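You operate a simulated robot arm through the tools that you are given. There is no shell and no other tool. Be economical: measure what you need, move in short steps, check, and stop when the job is done.

You run a simulated robot arm. Do the job below in one go: nothing can be reset, and whatever is moved stays where it is left.

Task
Put the red dotted packet on the top of the steel counter away on the low table. Take the yellow token and leave it on top of the yellow reel. Take the blue token and put it on top of the yellow striped packet. Put the red token on top of the blue reel. Take the yellow starry packet on the top of the steel counter and put it away on the low table. Shut the bin drawer. Close the red drawer. Press the round red button three times. Shut the left sink door. Take the teal paper cup on the shelf under the flap and put it away on the top of the back counter. Take the green dotted packet on the shelf under the flap and put it away on the low table. Open the upper cold drawer, take the brown lidded box on the top of the wooden table and put it away in the inside of the upper cold drawer and shut the drawer again. Take the green bar and put it on the top of the long bench. Any order will do. Set down upright: green dotted packet, brown lidded box.
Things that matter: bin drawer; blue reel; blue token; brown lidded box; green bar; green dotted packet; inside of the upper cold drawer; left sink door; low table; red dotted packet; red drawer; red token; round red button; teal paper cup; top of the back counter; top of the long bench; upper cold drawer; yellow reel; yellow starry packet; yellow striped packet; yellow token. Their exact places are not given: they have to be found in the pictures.

It is judged by the outcome, as a careful person would: the job done as asked, and still so three seconds after it is handed in. It fails if anything else is knocked over, pushed out of place, dropped, spilled or broken.

Robot
A 7-joint arm with a vacuum gripper on a trunk, on a base that drives. Base frame: it is fixed to the floor where the robot stands at the start and does not move with it; the origin is under the middle of the robot, x ahead of it, y to its left, z up; the surface under the hand at the start is at about z = 840. Units: mm, degrees, N and s.
With the tool pointing down near the work surface it reaches from about 100 to 600 mm from the robot's upright axis, wherever it stands. Its first joint turns from -69.0 to 172.0 degrees. Places, roughly: bin drawer [-1300, -1100, 200]; blue reel (6x6x5 cm) [500, 0, 900]; blue token (4x4x2 cm) [600, -300, 900]; brown lidded box [-2000, 2500, 750]; green bar [-2250, 2500, 750]; green dotted packet (5x5x6 cm) [-900, 1500, 1000]; inside of the upper cold drawer [500, 800, 400]; left sink door [-1200, 600, 500]; low table [700, -3900, 500]; red dotted packet (9x4x4 cm) [500, 200, 900]; red drawer [-1300, -2100, 1000]; red token (4x4x2 cm) [700, -300, 900]; round red button [-1400, 100, 1000]; teal paper cup (6x6x5 cm) [-1100, 1500, 1000]; top of the back counter [-1600, -900, 900]; top of the long bench [-4500, 2900, 900]; upper cold drawer [400, 800, 400]; yellow reel (6x6x5 cm) [-4400, 0, 200]; yellow starry packet (9x4x4 cm) [400, -900, 900]; yellow striped packet (5x5x6 cm) [600, -3700, 600]; yellow token (4x4x2 cm) [600, -300, 900]. Payload 1.06 kg.
Tool frame: the origin (TCP) lies in the middle of the cups' lips, and z points out of the cups. The gripper has 1 cup of 24 mm across, covering 24 by 24 mm (tool x, y); the bellows give 8 mm. With the vacuum on, a cup seals on a smooth face that it is pressed against (1 to 4 N); it does not hold porous or soft things. The pull reaches 23 N.
Orientation is that of the tool frame in the base frame, as [roll, pitch, yaw] about the fixed x, y, z axes, in that order (R = Rz(yaw) Ry(pitch) Rx(roll)). With the cups facing straight down, the tool's x points along the base's -x, its y along +y and its z along -z.

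Tools
- The arm moves only by the tool nudge_tool. Its argument "deltas" is a list of rows, each a list of 7 numbers: the shift along the tool's x, y, z in units of 50 mm (1.0 is 50 mm), then the turn, a rotation vector about the tool's x, y, z in units of 4 degrees (1.0 is 4 degrees), then the vacuum: 1 switches it on, 0 off. In form: [[tx, ty, tz, ax, ay, az, vac], ...]. A call has 1 to 10 rows; each row shifts and turns the commanded pose from where the row before left it, along the tool's axes as they then stand. A call with a number of a shift or a turn outside -1 to 1 is refused whole. A row lasts 0.2 s, in which the tool goes at most 50 mm and 8.6 degrees; a call with a longer step from one row to the next is refused whole, and so is a gripper value outside its range. A pose out of reach is approached as far as the arm can. The call stops where the force on the tool passes 40 N (or 10 N more than at its start, if that is more) or the arm is blocked; 0.2 s more then pass. The pull builds up within a second once a cup has sealed. Time passes only in rows, and 0.2 s behind the last, so rows that do not move give it time. It gives the time, the measured TCP pose, the force on the tool (base axes) and the pull of the vacuum at its end, in the units of the frame above (readings bear some noise), with the torque about the TCP (base axes, N m) and any sound that the robot's microphone picked up.
- Cameras (640 x 400 px; columns grow to the right, rows downward): "scene" is now at [148.7, -6, 1244.7]; the picture's right is [0.01, -1.00, 0.00], its down [-0.64, -0.00, -0.77] and it looks along [0.77, 0.01, -0.64] (base axes); focal length 214 px, centre (320, 200). "wrist" rides on the gripper at [78, 19, -96] in the tool frame; the picture's right is [-0.24, 0.97, 0.00], its down [-0.71, -0.17, -0.69] and it looks along [-0.67, -0.16, 0.73] (tool axes); focal length 243 px, centre (320, 200).
- capture(camera): a new picture of that camera. It takes no simulated time.
- slide_trunk(by): slides the trunk up (or, below 0, down) by that many mm; the arm and the scene camera ride with it, the base frame stays. It gives what a move gives, with no picture.
- drive_base(legs): drives the robot by 1 to 6 legs, each [ahead, left, turn to the left] in mm, mm and degrees, along the robot's own axes; the way and the turn of a leg run together, so that a leg with both is an arc; at most 1500 mm and 180 degrees a leg. The arm and the cameras ride along, it lands a little off, and it stops where it bumps. It gives what a move gives.
- aim_head(pan, tilt): turns the head with the scene camera to pan (to the left, within 80 degrees either way) and tilt (down, from -29 to 69), counted from straight ahead of the robot. It gives what a move gives.
- probe_pixels(camera, pixels): for up to 12 pixels [column, row] of the newest picture of that camera ("zoom" is the newest enlarged one), the place [x, y, z] in the base frame of the surface seen there, good to about 2 mm, but the place of the scene camera against the robot may be out by one fixed shift of up to 25 mm in any direction. It takes no simulated time.
- inspect(camera, box): a new picture of the part [left, top, right, bottom] of that camera's present view, enlarged. It takes no simulated time.
- hand_in(): hands the job in; it is judged then, once.

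Work in short steps. Measure before you move; look again where a grasp or a placing could have gone wrong, and mend it. You have 378 turns and 342 pictures in all, those below and enlarged ones among them. Switch the vacuum off and draw the arm clear of the work before you hand the job in, unless the task says otherwise; then end with one line.

The tools are called after ">>>" as name(argument=value, ...) on one line, values as JSON. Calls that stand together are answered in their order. nudge_tool: Moves the arm, as the interface text tells. Its arguments: {"type":"object","properties":{"deltas":{"type":"array"}},"required":["deltas"]} The other tools are called the same way: slide_trunk (by) slides the trunk up or down; drive_base (legs) drives the base; aim_head (pan, tilt) turns the head that bears the scene camera; capture (camera) takes a picture; probe_pixels (camera, pixels) gives the place of the surface under pixels of a picture; inspect (camera, box) takes an enlarged picture of a part of a camera's view; hand_in () hands the job in.

At the start:

```text
t: 0.0
ee_pos: [336.4, 10.7, 1157.5]
orientation: [180.0, 0.0, -180.0]
ft_force: [-0.1, -0.4, -0.2]
moment: [-0.01, -0.02, 0.02]
pull: 0.1
trunk travel left (down, up): [-425.0, 67.0]
robot x, y, heading: [-1.0, 2.4, -0.1]
head pan, tilt: [0.4, 39.4]
```

scene: 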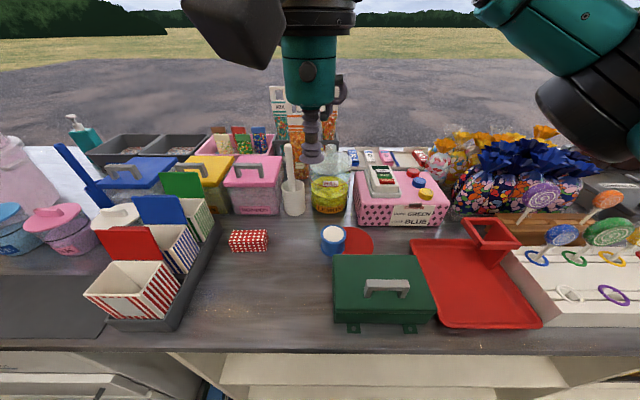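
wrist: 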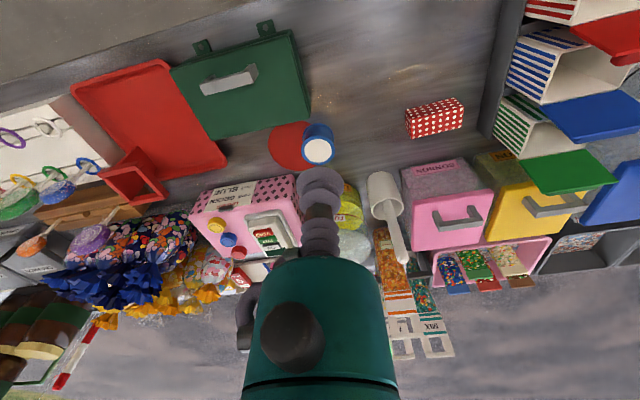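

The scene shows the red dotted packet at (248,240), the blue reel at (332,240) and the tokens on the pink box near (420,182). I'll enlarge that part.

>>> inspect(camera="scene", box=[340, 140, 460, 260])

>>> inspect(camera="wrist", box=[180, 120, 480, 280])

>>> probe_pixels(camera="scene", pixels=[[248, 233], [333, 234], [419, 181], [425, 193], [411, 172], [249, 260], [380, 260], [400, 200]])

>>> probe_pixels(camera="wrist", pixels=[[430, 115], [318, 151], [216, 226], [228, 239], [239, 253], [360, 100]])

```text
3.33 times, centred on (400, 200) of scene
```

zoom: 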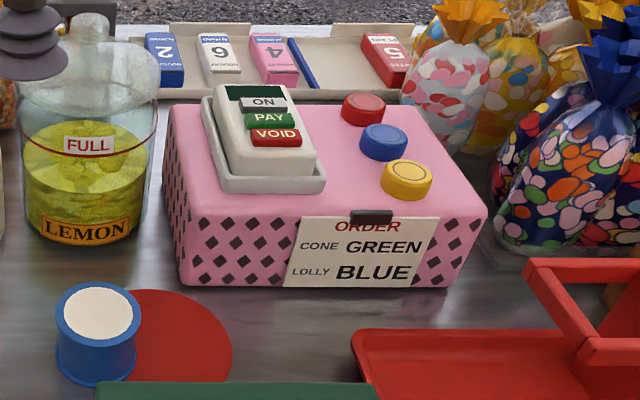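

```text
2.13 times, centred on (330, 200) of wrist
```

zoom: 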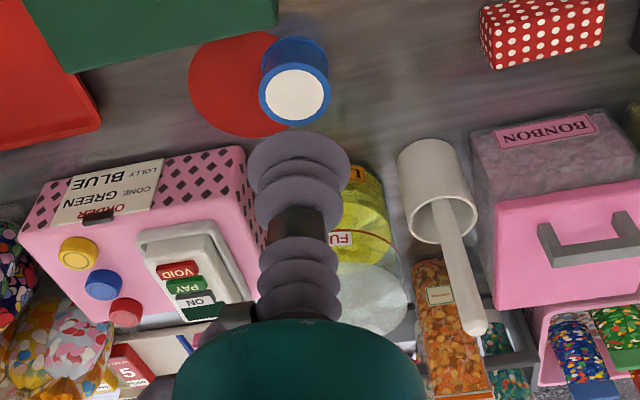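

```text
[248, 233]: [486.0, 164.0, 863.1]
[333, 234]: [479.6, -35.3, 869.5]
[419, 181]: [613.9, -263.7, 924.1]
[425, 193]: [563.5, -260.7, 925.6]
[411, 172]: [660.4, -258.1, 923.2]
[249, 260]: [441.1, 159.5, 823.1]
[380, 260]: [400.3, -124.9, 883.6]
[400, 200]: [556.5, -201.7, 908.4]
```

```text
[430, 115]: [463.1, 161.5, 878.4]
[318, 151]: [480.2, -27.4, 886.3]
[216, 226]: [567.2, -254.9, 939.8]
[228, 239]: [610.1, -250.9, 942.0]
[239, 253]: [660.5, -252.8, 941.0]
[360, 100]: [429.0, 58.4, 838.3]
```

The tokens run red (660,-253), blue (611,-251) and yellow (566,-255), tops at z≈941. The reel top is at (480,-28,886). I'll look down to see the counter's front and how much room the base has.

>>> aim_head(pan=0, tilt=69)

>>> capture(camera="scene")

>>> probe_pixels(camera="scene", pixels=[[300, 250], [450, 250], [300, 300], [450, 300], [300, 350], [450, 350], [320, 390], [200, 250], [150, 250]])

```text
t: 0.9
ee_pos: [338.1, 9.9, 1158.6]
orientation: [179.9, 0.0, -180.0]
ft_force: [0.7, -0.6, -0.9]
moment: [-0.03, 0.0, 0.02]
pull: 0.2
trunk travel left (down, up): [-425.0, 67.0]
robot x, y, heading: [-3.0, -1.1, 0.0]
head pan, tilt: [0.0, 68.8]
```

```text
337 pictures are left
```

scene: 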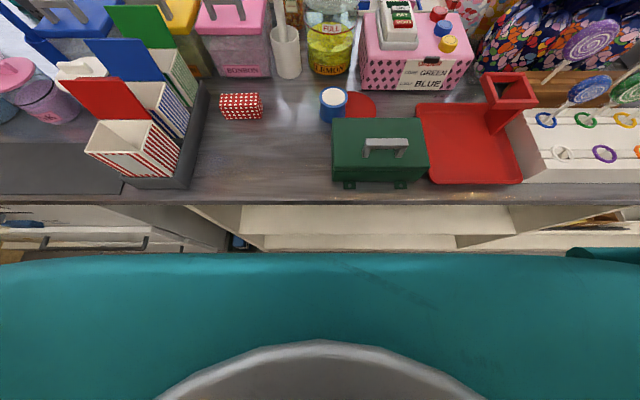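

```text
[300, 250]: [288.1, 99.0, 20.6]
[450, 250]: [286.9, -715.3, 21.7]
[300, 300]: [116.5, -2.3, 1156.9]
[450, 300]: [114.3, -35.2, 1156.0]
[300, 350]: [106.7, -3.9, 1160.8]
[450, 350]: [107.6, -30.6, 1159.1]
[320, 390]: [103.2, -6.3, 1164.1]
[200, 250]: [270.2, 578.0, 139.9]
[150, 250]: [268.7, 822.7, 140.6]
```

Probe the counter's edge and the cold drawers' front at the left.

>>> probe_pixels(camera="scene", pixels=[[300, 197], [300, 205], [300, 215], [300, 242], [60, 203], [90, 245], [140, 240], [60, 215], [10, 222], [40, 245]])

>>> inspect(camera="scene", box=[0, 180, 260, 260])

```text
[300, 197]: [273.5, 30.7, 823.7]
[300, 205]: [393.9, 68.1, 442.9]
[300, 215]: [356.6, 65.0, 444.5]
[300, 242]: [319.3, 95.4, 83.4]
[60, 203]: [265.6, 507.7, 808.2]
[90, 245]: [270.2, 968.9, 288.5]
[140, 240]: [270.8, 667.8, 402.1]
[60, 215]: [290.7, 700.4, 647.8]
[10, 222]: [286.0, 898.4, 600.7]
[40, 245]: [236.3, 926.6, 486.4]
```

```text
2.46 times, centred on (130, 220) of scene
```

zoom: 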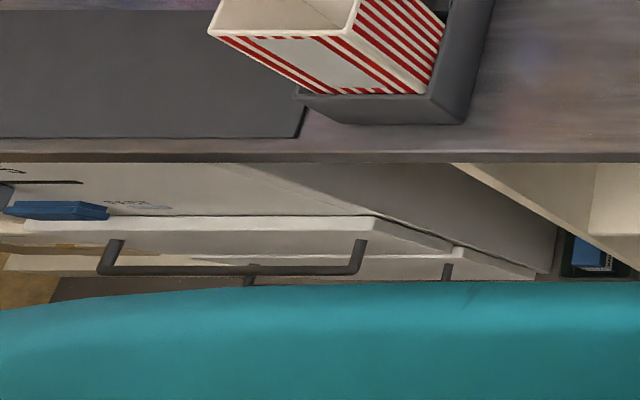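

Before moving I look right and left along the aisle.

>>> aim_head(pan=-75, tilt=35)

>>> capture(camera="scene")

>>> aim_head(pan=75, tilt=35)

>>> capture(camera="scene")

```text
t: 2.4
ee_pos: [337.8, 10.7, 1158.3]
orientation: [180.0, 0.0, 180.0]
ft_force: [-0.1, 0.5, -0.7]
moment: [0.03, 0.01, -0.01]
pull: 0.0
trunk travel left (down, up): [-425.0, 67.0]
robot x, y, heading: [1.5, -0.0, -0.1]
head pan, tilt: [-75.0, 35.0]
```

```text
335 pictures are left
```

scene: 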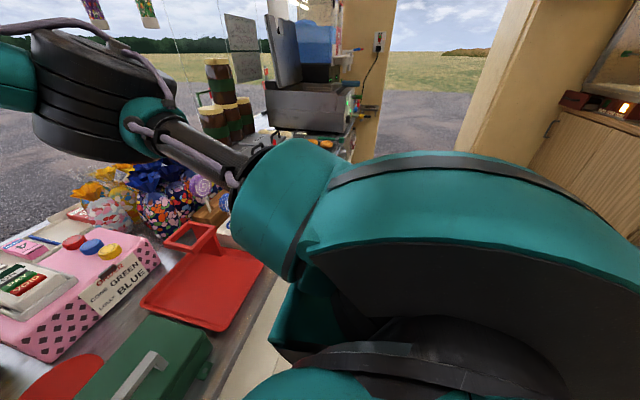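

```text
t: 4.8
ee_pos: [337.8, 10.0, 1158.5]
orientation: [-179.9, 0.0, -179.9]
ft_force: [1.5, 0.5, 0.7]
moment: [-0.04, 0.0, 0.0]
pull: 0.1
trunk travel left (down, up): [-425.0, 67.0]
robot x, y, heading: [-0.5, 2.0, -0.2]
head pan, tilt: [75.0, 35.0]
```

```text
334 pictures are left
```

scene: 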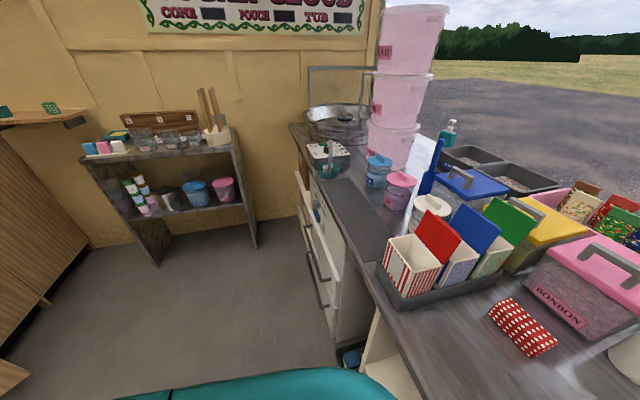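

The aisle is clear. I slide right 240 mm so the tokens are straight ahead.

>>> drive_base(legs=[[0, -240, 0]])

>>> aim_head(pan=0, tilt=45)

>>> capture(camera="wrist")

>>> capture(camera="scene")

```text
t: 7.5
ee_pos: [337.5, -235.8, 1158.1]
orientation: [179.9, -0.1, -180.0]
ft_force: [-0.4, -0.4, 0.0]
moment: [0.0, -0.02, 0.02]
pull: 0.1
trunk travel left (down, up): [-425.0, 67.0]
robot x, y, heading: [-3.8, -248.5, -0.0]
head pan, tilt: [75.0, 35.0]
```

```text
t: 9.0
ee_pos: [338.0, -235.7, 1157.7]
orientation: [180.0, 0.0, -179.9]
ft_force: [-0.5, 0.4, -0.1]
moment: [-0.03, -0.02, 0.01]
pull: 0.1
trunk travel left (down, up): [-425.0, 67.0]
robot x, y, heading: [2.4, -243.9, -0.3]
head pan, tilt: [0.0, 45.0]
```

```text
333 pictures are left
```

wrist: 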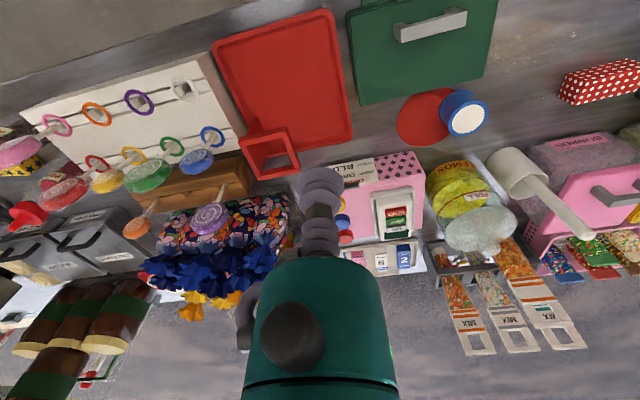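

```text
332 pictures are left
```

scene: 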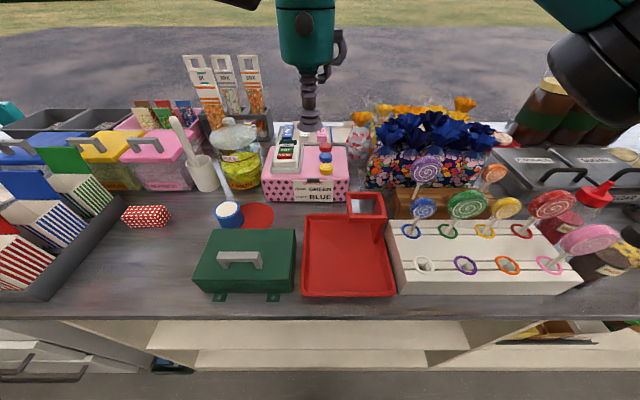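

I move the tool forward at this height to above the red token (660,-253).

>>> nudge_tool(deltas=[[-0.92, -0.05, 0, 0, 0, 0, 0], [-0.92, -0.05, 0, 0, 0, 0, 0], [-0.92, -0.05, 0, 0, 0, 0, 0], [-0.92, -0.05, 0, 0, 0, 0, 0], [-0.92, -0.05, 0, 0, 0, 0, 0], [-0.92, -0.05, 0, 0, 0, 0, 0], [-0.92, -0.05, 0, 0, 0, 0, 0]])

>>> capture(camera="wrist")

>>> capture(camera="scene")

```text
t: 10.6
ee_pos: [554.7, -248.4, 1157.4]
orientation: [180.0, 0.0, 180.0]
ft_force: [0.3, 0.0, 0.3]
moment: [-0.01, 0.02, 0.0]
pull: 0.0
out of reach, approached as far as the arm can: row 5, 6, 7
trunk travel left (down, up): [-425.0, 67.0]
robot x, y, heading: [-0.0, -244.1, 0.3]
head pan, tilt: [0.0, 45.0]
```

```text
331 pictures are left
```

wrist: 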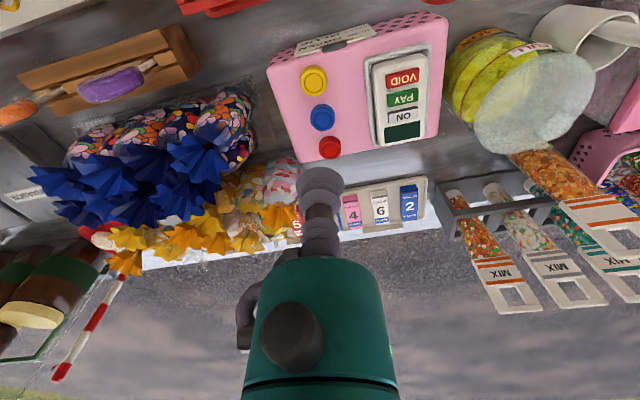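

```text
330 pictures are left
```

scene: 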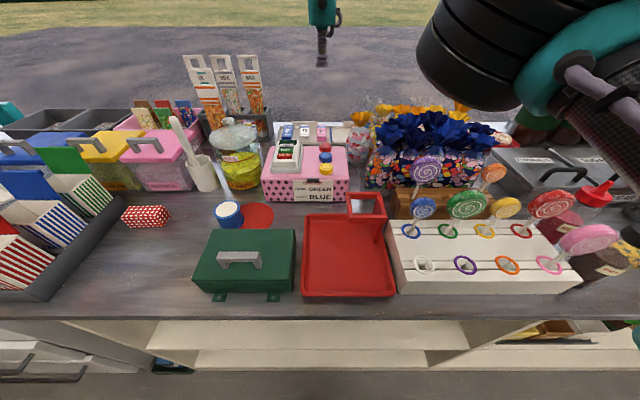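

At this height the arm stops near 555 mm reach; the red token needs more. I check how far the base's body stands from the counter.

>>> aim_head(pan=60, tilt=69)

>>> capture(camera="scene")

>>> probe_pixels(camera="scene", pixels=[[200, 200], [300, 200], [400, 230], [350, 150], [420, 130], [450, 180], [100, 200], [250, 250], [500, 200], [330, 100]])

```text
t: 11.9
ee_pos: [555.3, -248.9, 1157.3]
orientation: [180.0, 0.0, 180.0]
ft_force: [0.4, 0.1, 0.7]
moment: [0.01, 0.01, 0.0]
pull: 0.1
trunk travel left (down, up): [-425.0, 67.0]
robot x, y, heading: [-1.8, -245.8, -0.2]
head pan, tilt: [60.0, 68.8]
```

```text
329 pictures are left
```

scene: 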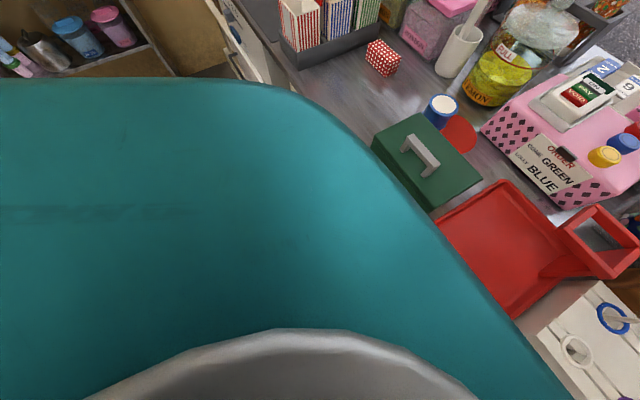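

```text
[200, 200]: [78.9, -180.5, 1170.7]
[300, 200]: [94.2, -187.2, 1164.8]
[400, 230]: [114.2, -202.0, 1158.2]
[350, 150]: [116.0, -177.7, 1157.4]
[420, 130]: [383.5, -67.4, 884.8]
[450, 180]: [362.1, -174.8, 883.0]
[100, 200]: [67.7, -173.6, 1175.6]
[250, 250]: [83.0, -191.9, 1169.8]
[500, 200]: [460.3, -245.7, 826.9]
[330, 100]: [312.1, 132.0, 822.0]
```

That teal is the shoulder housing (z≈1165), not the base. I edge the base forward by 70 mm; the tool is high above everything.

>>> drive_base(legs=[[70, 0, 0]])

>>> capture(camera="wrist")

```text
t: 13.1
ee_pos: [590.2, -248.3, 1158.3]
orientation: [180.0, 0.0, -180.0]
ft_force: [-0.1, -0.1, 0.1]
moment: [0.01, -0.03, 0.01]
pull: 0.0
trunk travel left (down, up): [-425.0, 67.0]
robot x, y, heading: [34.0, -244.4, 0.1]
head pan, tilt: [60.0, 68.8]
stopped in leg 1: the robot was blocked; the commanded pose is now the measured one
```

```text
328 pictures are left
```

wrist: 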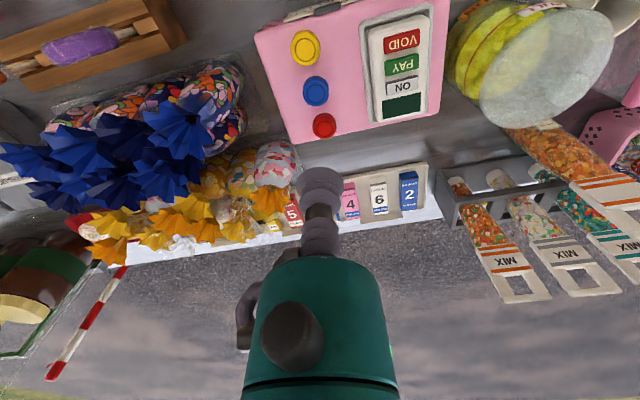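

The base bumped at x≈34; that is the limit. I probe the tokens and lower the tool gently backward of the tokens to see how reach grows.

>>> probe_pixels(camera="wrist", pixels=[[325, 124], [317, 91], [306, 47], [317, 110], [280, 165], [270, 195]])

>>> nudge_tool(deltas=[[0, 0, 1, 0, 0, 0, 0], [0, 0, 1, 0, 0, 0, 0], [-0.5, 0, 0.6, 0, 0, 0, 0], [-0.5, 0, 0, 0, 0, 0, 0], [-0.5, 0, 0, 0, 0, 0, 0]])

>>> capture(camera="wrist")

```text
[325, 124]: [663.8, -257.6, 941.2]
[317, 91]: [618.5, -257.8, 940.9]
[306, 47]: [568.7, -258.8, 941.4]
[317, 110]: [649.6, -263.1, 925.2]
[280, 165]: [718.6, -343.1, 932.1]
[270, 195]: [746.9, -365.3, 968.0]
```

```text
t: 14.2
ee_pos: [634.3, -263.4, 1025.0]
orientation: [-179.9, 0.1, 180.0]
ft_force: [-0.2, 0.1, 0.0]
moment: [-0.01, -0.01, 0.04]
pull: 0.0
out of reach, approached as far as the arm can: row 4, 5
trunk travel left (down, up): [-425.0, 67.0]
robot x, y, heading: [33.0, -243.0, 0.1]
head pan, tilt: [60.0, 68.8]
```

```text
327 pictures are left
```

wrist: 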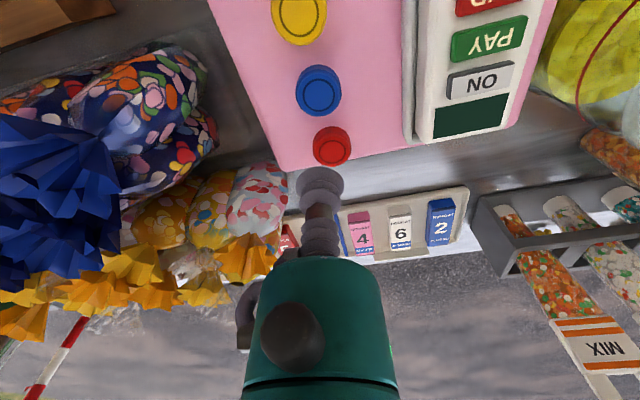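

At z 1025 reach is ~600 mm, and it grows as the wrist drops below the shoulder. So I raise the trunk fully and then lower the tool.

>>> slide_trunk(by=66)

>>> nudge_tool(deltas=[[0, 0.1, 0.9, 0, 0, 0, 0], [0, 0, 0.9, 0, 0, 0, 0], [-0.3, 0, 0.4, 0, 0, 0, 0], [-0.4, 0, 0, 0, 0, 0, 0]])

>>> capture(camera="wrist")

```text
t: 15.3
ee_pos: [601.3, -263.0, 1229.5]
orientation: [-180.0, 13.8, 179.9]
ft_force: [0.7, 0.0, 0.1]
moment: [0.01, 0.01, -0.05]
pull: 0.0
trunk travel left (down, up): [-491.0, 1.0]
robot x, y, heading: [37.2, -244.5, -0.0]
head pan, tilt: [60.0, 68.8]
```

```text
t: 16.3
ee_pos: [628.9, -262.6, 1123.0]
orientation: [179.8, 13.9, 179.9]
ft_force: [0.9, 0.6, -0.4]
moment: [-0.01, 0.01, 0.0]
pull: 0.0
out of reach, approached as far as the arm can: row 3, 4
trunk travel left (down, up): [-491.0, 1.0]
robot x, y, heading: [36.2, -244.5, -0.0]
head pan, tilt: [60.0, 68.8]
```

```text
326 pictures are left
```

wrist: 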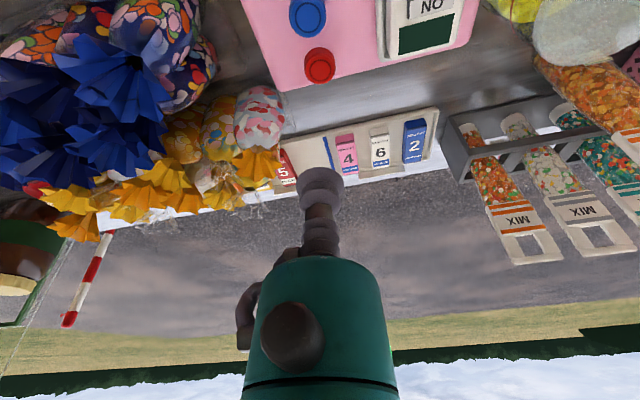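

The slide left the tool tilted 13.8° outward and high (z 1123). I square it up and lower it to about z 970.

>>> nudge_tool(deltas=[[0.4, 0, 0, 0, 1, 0, 0], [0.4, 0, 0, 0, 1, 0, 0], [0, 0, 0.3, 0, 1, 0, 0], [0, 0, 0.8, 0, 0.4, 0, 0], [0, 0, 0.8, 0, 0, 0, 0], [0, 0, 0.8, 0, 0, 0, 0]])

```text
t: 17.7
ee_pos: [591.4, -262.1, 977.9]
orientation: [179.9, 0.2, -179.9]
ft_force: [-0.4, 0.1, 0.1]
moment: [0.0, 0.0, -0.01]
pull: 0.1
trunk travel left (down, up): [-491.0, 1.0]
robot x, y, heading: [29.5, -245.1, -0.0]
head pan, tilt: [60.0, 68.8]
```

Now at z 978; I go outward to x≈660 and see how far it gets.

>>> nudge_tool(deltas=[[-0.5, 0.05, 0, 0, 0, 0, 0], [-0.5, 0.05, 0, 0, 0, 0, 0], [-0.4, 0, 0, 0, 0, 0, 0]])

>>> capture(camera="wrist")

```text
t: 18.5
ee_pos: [595.0, -264.9, 976.6]
orientation: [180.0, 0.2, 179.9]
ft_force: [-0.1, -0.7, -0.6]
moment: [0.03, -0.02, 0.01]
pull: 0.0
out of reach, approached as far as the arm can: row 1, 2, 3
trunk travel left (down, up): [-491.0, 1.0]
robot x, y, heading: [36.2, -243.9, -0.0]
head pan, tilt: [60.0, 68.8]
```

```text
325 pictures are left
```

wrist: 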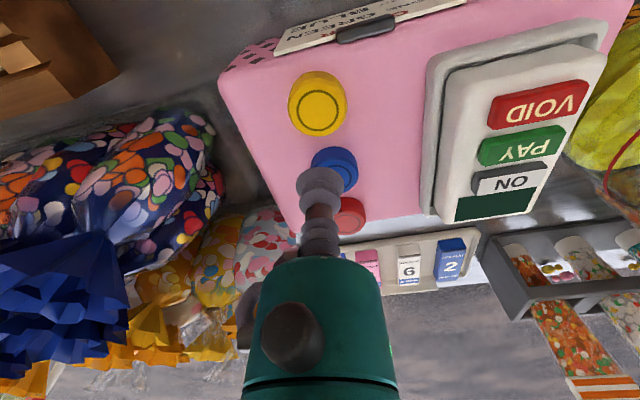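

Reach peaks when the tool is ~90 mm lower relative to the trunk, so I want the trunk ~160 mm lower. I lift the tool first, pulling back a little.

>>> nudge_tool(deltas=[[0.3, 0, -0.8, 0, 0, 0, 0], [0.3, 0, -1, 0, 0, 0, 0], [0, 0, -1, 0, 0, 0, 0], [0, 0, -1, 0, 0, 0, 0]])

>>> slide_trunk(by=-155)

```text
refused: row 2 steps farther than a row can; nothing moved
```

```text
t: 19.3
ee_pos: [596.8, -262.4, 931.3]
orientation: [179.6, -0.4, 180.0]
ft_force: [-5.4, -4.7, 24.5]
moment: [0.09, -0.2, -0.02]
pull: 0.0
trunk travel left (down, up): [-448.0, 44.0]
robot x, y, heading: [35.2, -247.1, -0.0]
head pan, tilt: [60.0, 68.8]
stopped: the force on the tool passed its limit at 53 N (the readings are from after the stop); the commanded pose is now the measured one
```

The move was refused and the trunk slid onto the pink box (24 N). I lift straight up at once and look.

>>> nudge_tool(deltas=[[0, 0, -0.3, 0, 0, 0, 0], [0, 0, -1, 0, 0, 0, 0], [0, 0, -1, 0, 0, 0, 0], [0, 0, -1, 0, 0, 0, 0]])

>>> capture(camera="wrist")

>>> aim_head(pan=0, tilt=50)

>>> capture(camera="scene")

```text
t: 20.3
ee_pos: [596.4, -264.1, 1095.6]
orientation: [179.6, -0.5, -180.0]
ft_force: [-0.1, 0.4, 0.4]
moment: [0.0, 0.0, 0.01]
pull: 0.2
trunk travel left (down, up): [-448.0, 44.0]
robot x, y, heading: [35.4, -244.9, -0.1]
head pan, tilt: [60.0, 68.8]
```

```text
324 pictures are left
```

wrist: 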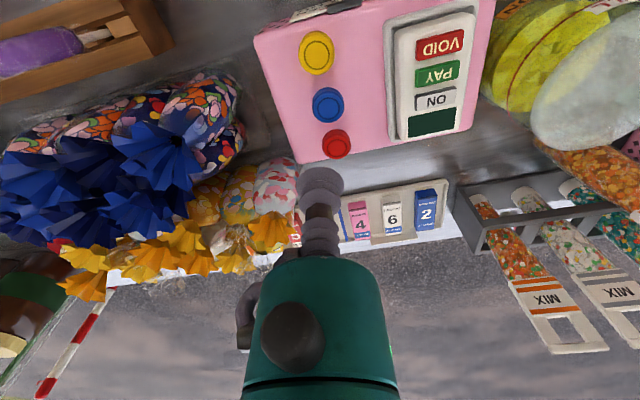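

```text
t: 21.6
ee_pos: [597.1, -263.6, 1095.3]
orientation: [179.6, -0.6, 180.0]
ft_force: [-0.4, -0.1, 0.3]
moment: [-0.01, 0.0, 0.01]
pull: 0.2
trunk travel left (down, up): [-448.0, 44.0]
robot x, y, heading: [35.4, -242.8, -0.4]
head pan, tilt: [0.0, 50.0]
```

```text
323 pictures are left
```

scene: 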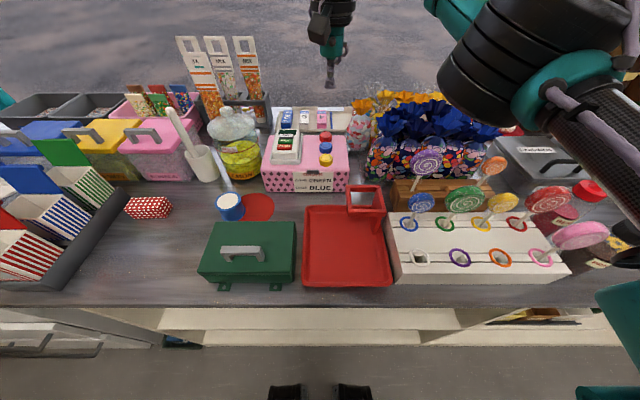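

Nothing was disturbed; all tokens are in place. I'm at z 1095, so I now slide the trunk down 110 (tool to ≈985, still above the tokens).

>>> slide_trunk(by=-110)

```text
t: 23.0
ee_pos: [597.3, -263.0, 985.6]
orientation: [179.6, -0.3, -180.0]
ft_force: [-0.2, -0.4, -0.4]
moment: [-0.02, -0.03, 0.0]
pull: 0.1
trunk travel left (down, up): [-338.0, 154.0]
robot x, y, heading: [36.2, -244.0, -0.1]
head pan, tilt: [0.0, 50.0]
```

Now outward with a slight outward tilt (~6°).

>>> nudge_tool(deltas=[[-0.5, 0, 0, 0, 0, 0, 0], [-0.2, 0.05, 0, 0, -0.8, 0, 0], [-0.3, 0, 0, 0, -0.8, 0, 0], [-0.3, 0, 0, 0, 0, 0, 0]])

>>> capture(camera="wrist")

```text
t: 24.0
ee_pos: [661.9, -259.4, 985.8]
orientation: [179.7, 6.0, -180.0]
ft_force: [-0.2, 0.5, 0.3]
moment: [-0.03, 0.0, 0.01]
pull: 0.0
trunk travel left (down, up): [-338.0, 154.0]
robot x, y, heading: [32.8, -243.3, -0.0]
head pan, tilt: [0.0, 50.0]
```

```text
322 pictures are left
```

wrist: 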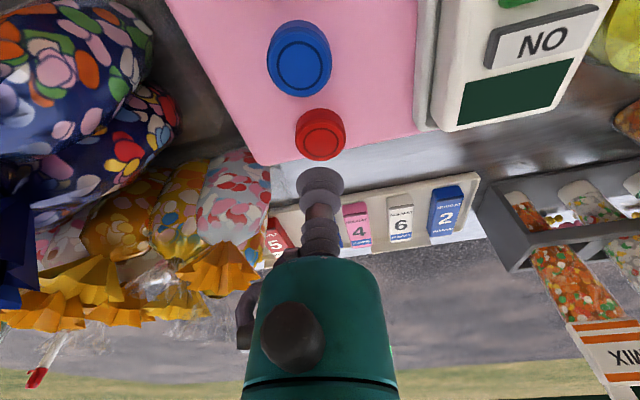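

Reached x=662. I probe the red token's top centre near (321,137).

>>> probe_pixels(camera="wrist", pixels=[[321, 137], [302, 137], [340, 137], [321, 123], [321, 151]])

```text
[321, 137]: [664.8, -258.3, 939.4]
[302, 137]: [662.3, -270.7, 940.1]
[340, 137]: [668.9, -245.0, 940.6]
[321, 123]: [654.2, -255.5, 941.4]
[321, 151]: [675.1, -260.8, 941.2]
```

Token centre is (665,-258,940). I descend to just above it with the vacuum on, then press in small steps.

>>> nudge_tool(deltas=[[0, 0, 0.5, 0, 0, 0, 1], [0.03, 0, 0.3, 0, 0, 0, 1], [0, 0, 0.08, 0, 0, 0, 1], [0, 0, 0.06, 0, 0, 0, 1], [0, 0, 0, 0, 0, 0, 1], [0, 0, 0, 0, 0, 0, 1]])

```text
t: 25.4
ee_pos: [664.9, -259.9, 941.3]
orientation: [179.6, 6.0, -180.0]
ft_force: [1.7, 1.8, 8.7]
moment: [0.0, 0.1, -0.01]
pull: 23.3
trunk travel left (down, up): [-338.0, 154.0]
robot x, y, heading: [35.7, -243.7, -0.1]
head pan, tilt: [0.0, 50.0]
```

Sealed (23 N). I lift 100 mm, undo the tilt and pull back toward x=480.

>>> nudge_tool(deltas=[[0, 0, -0.4, 0, 0, 0, 1], [0, 0, -0.8, 0, 0, 0, 1], [0, 0, -0.9, 0, 0, 0, 1], [0.9, 0, 0, 0, 0.8, 0, 1], [0.9, 0, 0, 0, 0.7, 0, 1], [0.95, 0, 0, 0, 0, 0, 1], [0.8, 0, 0, 0, 0, 0, 1], [0.15, 0.8, 0, 0, 0, 0, 1], [0, 0.9, 0, 0, 0, 0, 1], [0, 0.9, 0, 0, 0, 0, 1]])

>>> capture(camera="wrist")

```text
t: 27.6
ee_pos: [460.7, -133.9, 1035.1]
orientation: [179.6, -0.2, 179.9]
ft_force: [1.4, 0.9, -0.5]
moment: [-0.04, 0.02, -0.02]
pull: 22.3
out of reach, approached as far as the arm can: row 3
trunk travel left (down, up): [-338.0, 154.0]
robot x, y, heading: [35.8, -248.4, -0.0]
head pan, tilt: [0.0, 50.0]
```

```text
321 pictures are left
```

wrist: 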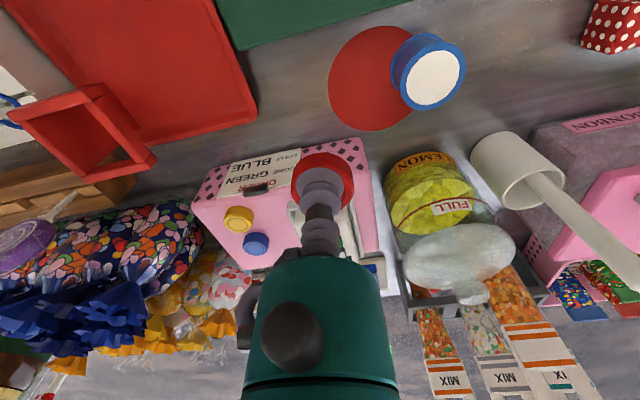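

The token hangs well. I probe the reel's top around (433,77).

>>> probe_pixels(camera="wrist", pixels=[[433, 77], [405, 78], [461, 76], [431, 55], [435, 103]])

```text
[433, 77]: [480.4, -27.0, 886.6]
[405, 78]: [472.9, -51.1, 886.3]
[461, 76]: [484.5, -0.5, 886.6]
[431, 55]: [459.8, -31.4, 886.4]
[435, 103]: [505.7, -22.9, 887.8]
```

Reel centre (481,-27,886). I go above it, then down to TCP ≈ 915.

>>> nudge_tool(deltas=[[-0.2, 0.8, 0, 0, 0, 0, 1], [-0.2, 0.8, 0, 0, 0, 0, 1], [0, 0.54, 0, 0, 0, 0, 1], [0, 0, 0.8, 0, 0, 0, 1], [0, 0, 0.8, 0, 0, 0, 1], [0, 0, 0.6, 0, 0, 0, 1], [0, 0, 0, 0, 0, 0, 1]])

>>> capture(camera="wrist")

```text
t: 29.2
ee_pos: [483.3, -53.3, 925.8]
orientation: [179.7, -0.1, -180.0]
ft_force: [-0.4, 0.8, -1.2]
moment: [0.03, 0.0, 0.0]
pull: 23.0
out of reach, approached as far as the arm can: row 3
trunk travel left (down, up): [-338.0, 154.0]
robot x, y, heading: [35.9, -244.4, -0.1]
head pan, tilt: [0.0, 50.0]
```

```text
320 pictures are left
```

wrist: 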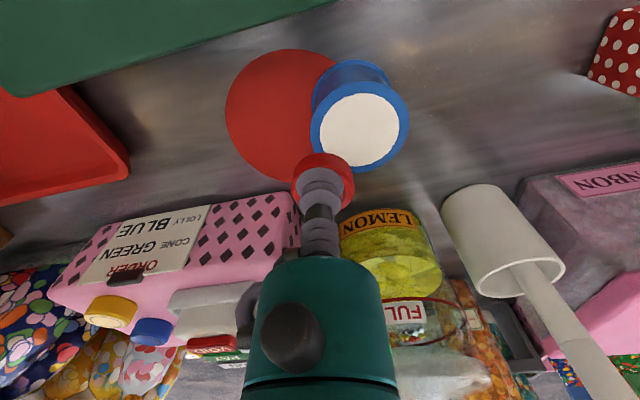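

The tool is at y=-53, still 26 mm short. I step left at this height.

>>> nudge_tool(deltas=[[0, 0.3, 0, 0, 0, 0, 1], [0.04, 0.22, 0, 0, 0, 0, 1], [0, 0, 0, 0, 0, 0, 1]])

```text
t: 30.0
ee_pos: [486.3, -36.9, 928.3]
orientation: [179.4, 0.0, 180.0]
ft_force: [0.0, -0.1, 0.5]
moment: [-0.03, -0.02, 0.03]
pull: 23.2
out of reach, approached as far as the arm can: row 2
trunk travel left (down, up): [-338.0, 154.0]
robot x, y, heading: [36.0, -249.3, -0.3]
head pan, tilt: [0.0, 50.0]
```

A joint limit stops it here. I lift, pull back, then shift the base left 130 mm.

>>> nudge_tool(deltas=[[0, 0, -0.9, 0, 0, 0, 1], [0, 0, -0.9, 0, 0, 0, 1], [0.5, -0.8, 0, 0, 0, 0, 1], [0.5, -0.8, 0, 0, 0, 0, 1], [0, -0.8, 0, 0, 0, 0, 1]])

>>> drive_base(legs=[[0, 150, 0]])

>>> capture(camera="wrist")

```text
t: 31.2
ee_pos: [444.3, -173.8, 1001.0]
orientation: [179.7, -0.1, -179.9]
ft_force: [-0.7, -0.4, 0.6]
moment: [0.0, 0.02, 0.01]
pull: 23.1
out of reach, approached as far as the arm can: row 1, 2
trunk travel left (down, up): [-338.0, 154.0]
robot x, y, heading: [35.2, -248.2, -0.1]
head pan, tilt: [0.0, 50.0]
```

```text
t: 33.1
ee_pos: [442.8, -23.1, 999.9]
orientation: [179.6, -0.1, 179.9]
ft_force: [0.1, -0.4, -0.9]
moment: [0.0, -0.01, 0.03]
pull: 23.0
trunk travel left (down, up): [-338.0, 154.0]
robot x, y, heading: [34.3, -91.5, -0.0]
head pan, tilt: [0.0, 50.0]
```

```text
319 pictures are left
```

wrist: 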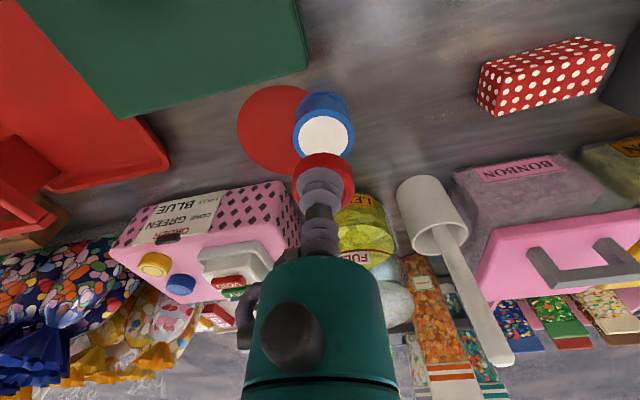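

Now right by the reel; re-probe its top (323,135) and move over it.

>>> probe_pixels(camera="wrist", pixels=[[300, 134], [348, 132], [322, 118], [322, 134]])

>>> nudge_tool(deltas=[[-0.38, -0.03, 0, 0, 0, 0, 1], [-0.38, -0.03, 0, 0, 0, 0, 1], [0, 0, 0.8, 0, 0, 0, 1], [0, 0, 0.6, 0, 0, 0, 1], [0, 0, 0, 0, 0, 0, 1]])

>>> capture(camera="wrist")

```text
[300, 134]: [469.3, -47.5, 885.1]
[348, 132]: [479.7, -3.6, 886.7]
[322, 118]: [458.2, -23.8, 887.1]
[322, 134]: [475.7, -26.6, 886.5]
```

```text
t: 34.3
ee_pos: [480.7, -28.3, 932.6]
orientation: [179.5, -0.2, 179.9]
ft_force: [0.0, 0.3, -0.3]
moment: [-0.01, -0.02, 0.01]
pull: 22.8
trunk travel left (down, up): [-338.0, 154.0]
robot x, y, heading: [34.3, -93.0, -0.1]
head pan, tilt: [0.0, 50.0]
```

```text
318 pictures are left
```

wrist: 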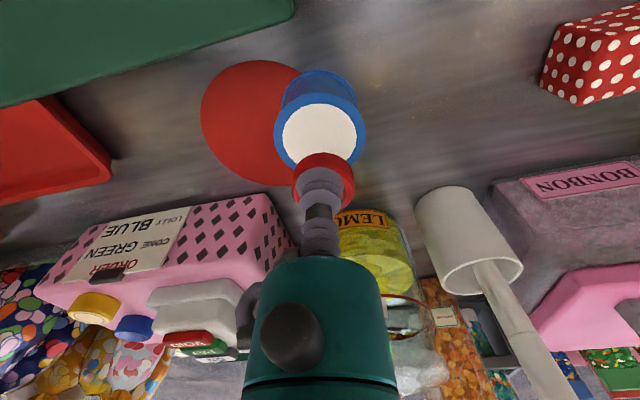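

Aligned at (481,-28). I lower to contact in small steps.

>>> nudge_tool(deltas=[[0, 0, 0.36, 0, 0, 0, 1], [0, 0, 0.1, 0, 0, 0, 1], [0, 0, 0.06, 0, 0, 0, 1], [0, 0, 0, 0, 0, 0, 1]])

```text
t: 35.3
ee_pos: [480.1, -27.9, 903.0]
orientation: [179.7, -0.1, 180.0]
ft_force: [-0.3, -0.5, -0.7]
moment: [0.02, 0.02, -0.02]
pull: 23.1
trunk travel left (down, up): [-338.0, 154.0]
robot x, y, heading: [35.8, -99.0, -0.2]
head pan, tilt: [0.0, 50.0]
```

>>> nudge_tool(deltas=[[0, 0, 0.06, 0, 0, 0, 1], [0, 0, 0.04, 0, 0, 0, 1], [0, 0, 0, 0, 0, 0, 1]])

```text
t: 36.1
ee_pos: [480.3, -26.2, 900.5]
orientation: [179.4, -0.1, 179.9]
ft_force: [0.8, -0.1, 11.7]
moment: [-0.02, -0.05, 0.03]
pull: 23.1
trunk travel left (down, up): [-338.0, 154.0]
robot x, y, heading: [33.8, -95.4, -0.1]
head pan, tilt: [0.0, 50.0]
```

Contact (11.7 N). I switch the vacuum off, wait, and lift.

>>> nudge_tool(deltas=[[0, 0, -0.05, 0, 0, 0, 0], [0, 0, 0, 0, 0, 0, 0], [0, 0, 0, 0, 0, 0, 0], [0, 0, -0.2, 0, 0, 0, 0], [0, 0, -0.8, 0, 0, 0, 0], [0, 0, -0.9, 0, 0, 0, 0]])

>>> capture(camera="wrist")

```text
t: 37.5
ee_pos: [481.5, -25.3, 994.8]
orientation: [179.6, 0.0, -180.0]
ft_force: [0.5, -1.0, 0.1]
moment: [-0.01, -0.04, 0.0]
pull: 0.0
trunk travel left (down, up): [-338.0, 154.0]
robot x, y, heading: [37.3, -95.6, -0.1]
head pan, tilt: [0.0, 50.0]
```

```text
317 pictures are left
```

wrist: 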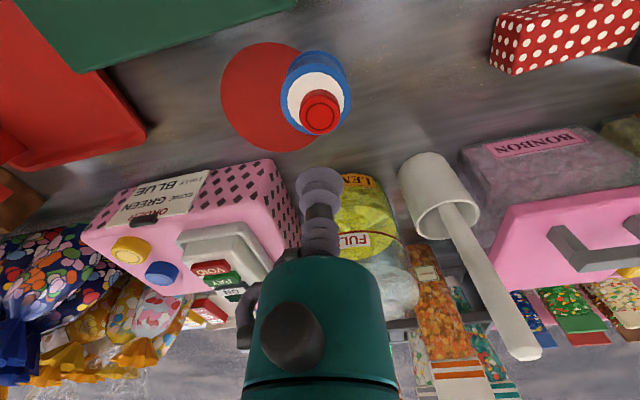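

Red token sits on the blue reel. Next is the red dotted packet; I drive left 170 mm so that it is in front.

>>> drive_base(legs=[[0, 180, 0]])

>>> capture(camera="wrist")

```text
t: 39.7
ee_pos: [482.7, 147.7, 995.1]
orientation: [179.7, 0.0, 179.9]
ft_force: [-0.7, 0.5, 0.8]
moment: [0.04, 0.01, 0.03]
pull: 0.1
trunk travel left (down, up): [-338.0, 154.0]
robot x, y, heading: [35.2, 72.4, -0.1]
head pan, tilt: [0.0, 50.0]
```

```text
316 pictures are left
```

wrist: 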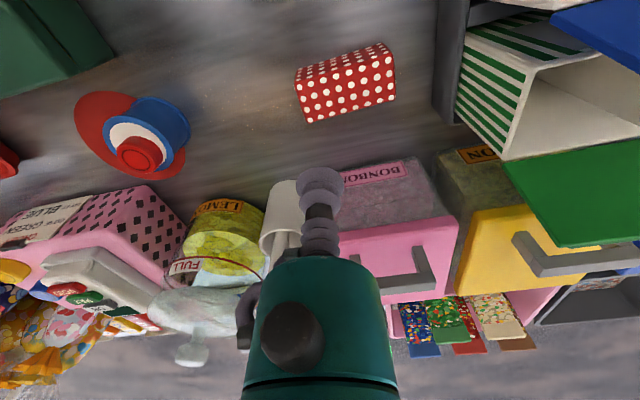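

>>> probe_pixels(camera="wrist", pixels=[[350, 87], [301, 77], [304, 118], [391, 58], [393, 101], [345, 100], [340, 62]])

>>> inspect(camera="wrist", box=[270, 30, 420, 140])

```text
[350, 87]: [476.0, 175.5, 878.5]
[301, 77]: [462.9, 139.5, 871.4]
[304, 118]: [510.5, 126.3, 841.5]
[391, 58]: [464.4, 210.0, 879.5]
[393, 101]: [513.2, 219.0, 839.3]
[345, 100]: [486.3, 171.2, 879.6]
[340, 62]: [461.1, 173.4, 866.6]
```

```text
3.64 times, centred on (345, 85) of wrist
```

zoom: 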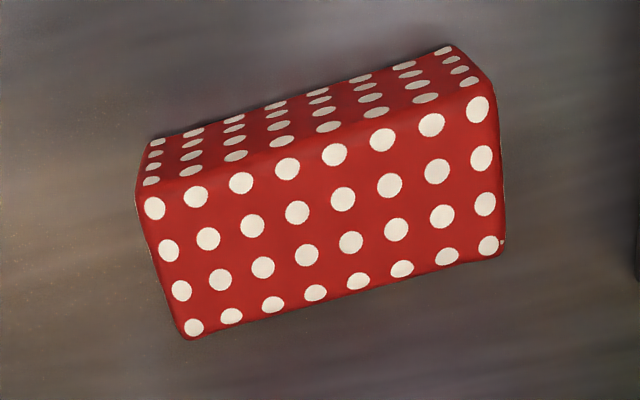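

The packet's top centre is about (478,175,879). I descend on it with the vacuum on.

>>> nudge_tool(deltas=[[0.1, 0.54, 0, 0, 0, 0, 1], [0, 0, 0.9, 0, 0, 0, 1], [0, 0, 0.9, 0, 0, 0, 1], [0, 0, 0.36, 0, 0, 0, 1], [0, 0, 0.16, 0, 0, 0, 1], [0, 0, 0.06, 0, 0, 0, 1], [0, 0, 0, 0, 0, 0, 1], [0, 0, 0, 0, 0, 0, 1]])

```text
t: 41.5
ee_pos: [476.5, 175.0, 875.9]
orientation: [179.5, 0.0, 179.9]
ft_force: [5.9, 0.4, 16.0]
moment: [-0.07, 0.0, 0.0]
pull: 23.0
trunk travel left (down, up): [-338.0, 154.0]
robot x, y, heading: [33.7, 78.1, -0.2]
head pan, tilt: [0.0, 50.0]
```

Sealed. I lift, draw the arm in toward the robot and look.

>>> nudge_tool(deltas=[[0, 0, -0.3, 0, 0, 0, 1], [0, 0, -0.9, 0, 0, 0, 1], [0, 0, -0.9, 0, 0, 0, 1], [0, 0, -0.9, 0, 0, 0, 1], [0.8, -0.3, -0.4, 0, 0, 0, 1], [0.8, -0.3, 0, 0, 0, 0, 1], [0.8, -0.3, 0, 0, 0, 0, 1], [0.6, 0, 0, 0, 0, 0, 1]])

>>> drive_base(legs=[[-450, 0, 0]])

>>> aim_head(pan=-75, tilt=25)

>>> capture(camera="scene")

>>> capture(camera="wrist")

```text
t: 43.3
ee_pos: [326.5, 130.1, 1045.1]
orientation: [179.7, -0.2, -180.0]
ft_force: [0.0, -0.3, -0.2]
moment: [-0.02, 0.02, -0.02]
pull: 23.2
trunk travel left (down, up): [-338.0, 154.0]
robot x, y, heading: [31.7, 78.8, 0.1]
head pan, tilt: [0.0, 50.0]
```

```text
t: 46.0
ee_pos: [-125.7, 131.7, 1043.7]
orientation: [179.6, -0.2, -179.7]
ft_force: [-0.4, 0.4, -1.2]
moment: [-0.05, 0.01, 0.0]
pull: 22.7
trunk travel left (down, up): [-338.0, 154.0]
robot x, y, heading: [-419.2, 76.5, 0.5]
head pan, tilt: [0.0, 50.0]
```

```text
t: 47.5
ee_pos: [-125.2, 131.3, 1044.5]
orientation: [179.6, -0.1, -179.7]
ft_force: [0.5, 0.3, -1.8]
moment: [-0.01, 0.01, 0.02]
pull: 23.2
trunk travel left (down, up): [-338.0, 154.0]
robot x, y, heading: [-419.8, 76.8, 0.2]
head pan, tilt: [-75.0, 25.0]
```

```text
314 pictures are left
```

scene: 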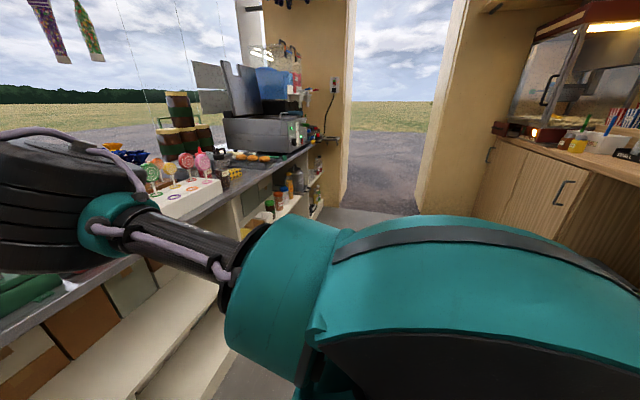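

```text
313 pictures are left
```

wrist: 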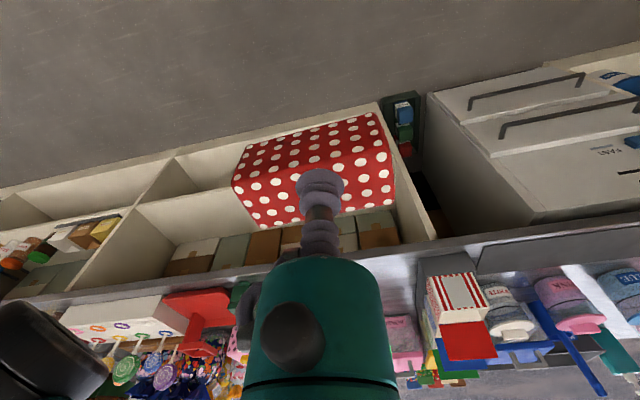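

The way to the low table goes through a doorway at right, between pixel columns ~350 and ~420. I probe its jambs and the floor.

>>> probe_pixels(camera="scene", pixels=[[347, 190], [341, 200], [418, 205], [428, 160], [390, 130], [380, 205], [380, 190], [340, 215], [470, 190], [510, 170], [320, 190], [300, 150]])

```text
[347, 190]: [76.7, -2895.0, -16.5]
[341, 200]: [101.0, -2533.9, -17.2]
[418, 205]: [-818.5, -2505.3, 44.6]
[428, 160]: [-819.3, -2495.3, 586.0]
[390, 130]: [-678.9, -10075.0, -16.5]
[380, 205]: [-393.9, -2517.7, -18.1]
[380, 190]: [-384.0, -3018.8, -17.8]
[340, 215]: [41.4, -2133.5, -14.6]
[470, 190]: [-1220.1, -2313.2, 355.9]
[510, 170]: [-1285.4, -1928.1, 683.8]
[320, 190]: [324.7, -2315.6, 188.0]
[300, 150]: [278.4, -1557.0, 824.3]
```

The doorway spans x≈-815…95 at y≈-2500, wide enough. I drive sideways (to the right) centred on x≈-370, then look.

>>> drive_base(legs=[[50, -1000, 0], [0, -900, 0]])

>>> capture(camera="scene")

```text
t: 64.4
ee_pos: [-34.1, -1759.1, 1045.2]
orientation: [179.6, -0.1, -177.9]
ft_force: [0.1, 0.2, -0.5]
moment: [0.03, 0.0, 0.01]
pull: 22.6
trunk travel left (down, up): [-338.0, 154.0]
robot x, y, heading: [-324.5, -1825.6, 2.2]
head pan, tilt: [-75.0, 25.0]
```

```text
312 pictures are left
```

scene: 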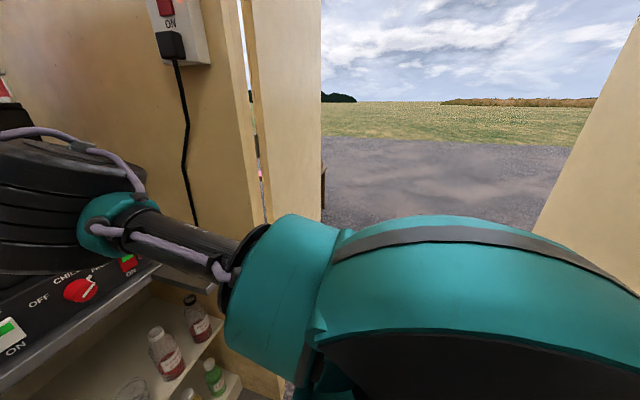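

Heading drifted 2.2°. I check where the elbow is relative to the machine at left and the door jamb.

>>> probe_pixels(camera="scene", pixels=[[60, 200], [110, 200], [60, 260], [160, 230], [20, 180], [80, 290], [320, 200], [270, 300], [540, 230], [320, 150]])

```text
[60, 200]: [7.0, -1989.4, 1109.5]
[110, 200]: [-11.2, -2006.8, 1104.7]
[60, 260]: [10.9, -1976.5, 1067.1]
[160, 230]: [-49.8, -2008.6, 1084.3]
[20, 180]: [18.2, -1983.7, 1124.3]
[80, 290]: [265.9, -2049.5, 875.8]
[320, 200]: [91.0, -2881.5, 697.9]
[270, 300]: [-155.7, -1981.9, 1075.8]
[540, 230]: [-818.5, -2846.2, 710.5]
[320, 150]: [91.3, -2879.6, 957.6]
```

The elbow reaches x≈40, the jamb is at x=91. I correct heading and move back ~100 before passing.

>>> drive_base(legs=[[-110, 0, -2.2], [0, -600, 0]])

>>> capture(camera="scene")

```text
t: 71.1
ee_pos: [-142.4, -2387.2, 1044.8]
orientation: [179.6, -0.1, -179.7]
ft_force: [0.3, 0.2, -1.8]
moment: [-0.03, 0.0, 0.01]
pull: 22.6
trunk travel left (down, up): [-338.0, 154.0]
robot x, y, heading: [-433.8, -2439.0, 0.2]
head pan, tilt: [-75.0, 25.0]
```

```text
311 pictures are left
```

scene: 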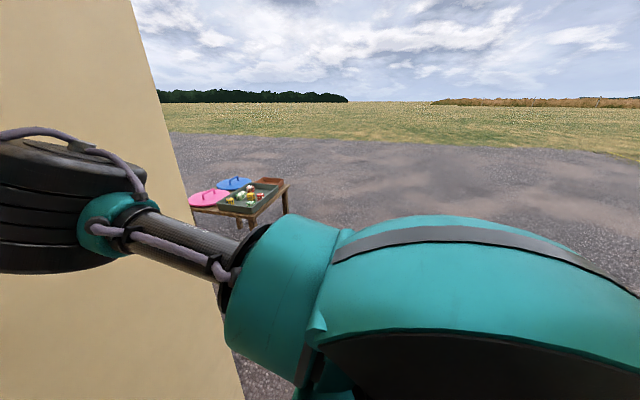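

Clear; the low table is visible at (240,195). I go on sideways 1200 to clear the wall.

>>> drive_base(legs=[[0, -700, 0], [0, -600, 0]])

>>> aim_head(pan=0, tilt=30)

>>> capture(camera="scene")

```text
t: 83.1
ee_pos: [-144.1, -3697.8, 1044.6]
orientation: [179.6, -0.2, -179.9]
ft_force: [0.3, -0.5, 0.1]
moment: [0.03, 0.0, 0.03]
pull: 23.0
trunk travel left (down, up): [-338.0, 154.0]
robot x, y, heading: [-438.0, -3748.0, 0.0]
head pan, tilt: [-75.0, 25.0]
```

```text
t: 84.6
ee_pos: [-144.5, -3697.6, 1044.5]
orientation: [179.6, -0.1, -179.8]
ft_force: [1.2, -0.4, -0.1]
moment: [0.02, -0.01, 0.0]
pull: 23.3
trunk travel left (down, up): [-338.0, 154.0]
robot x, y, heading: [-434.9, -3753.2, -0.0]
head pan, tilt: [0.0, 30.0]
```

```text
310 pictures are left
```

scene: 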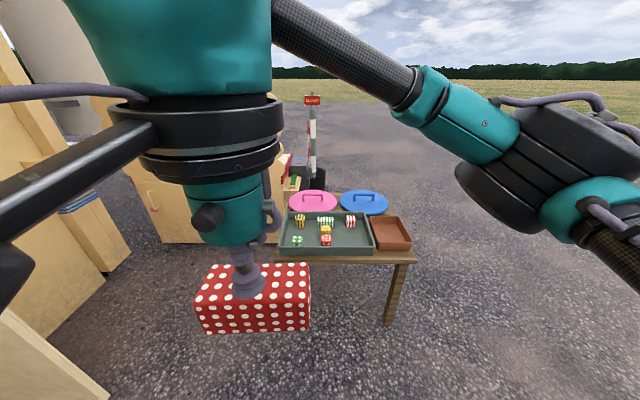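

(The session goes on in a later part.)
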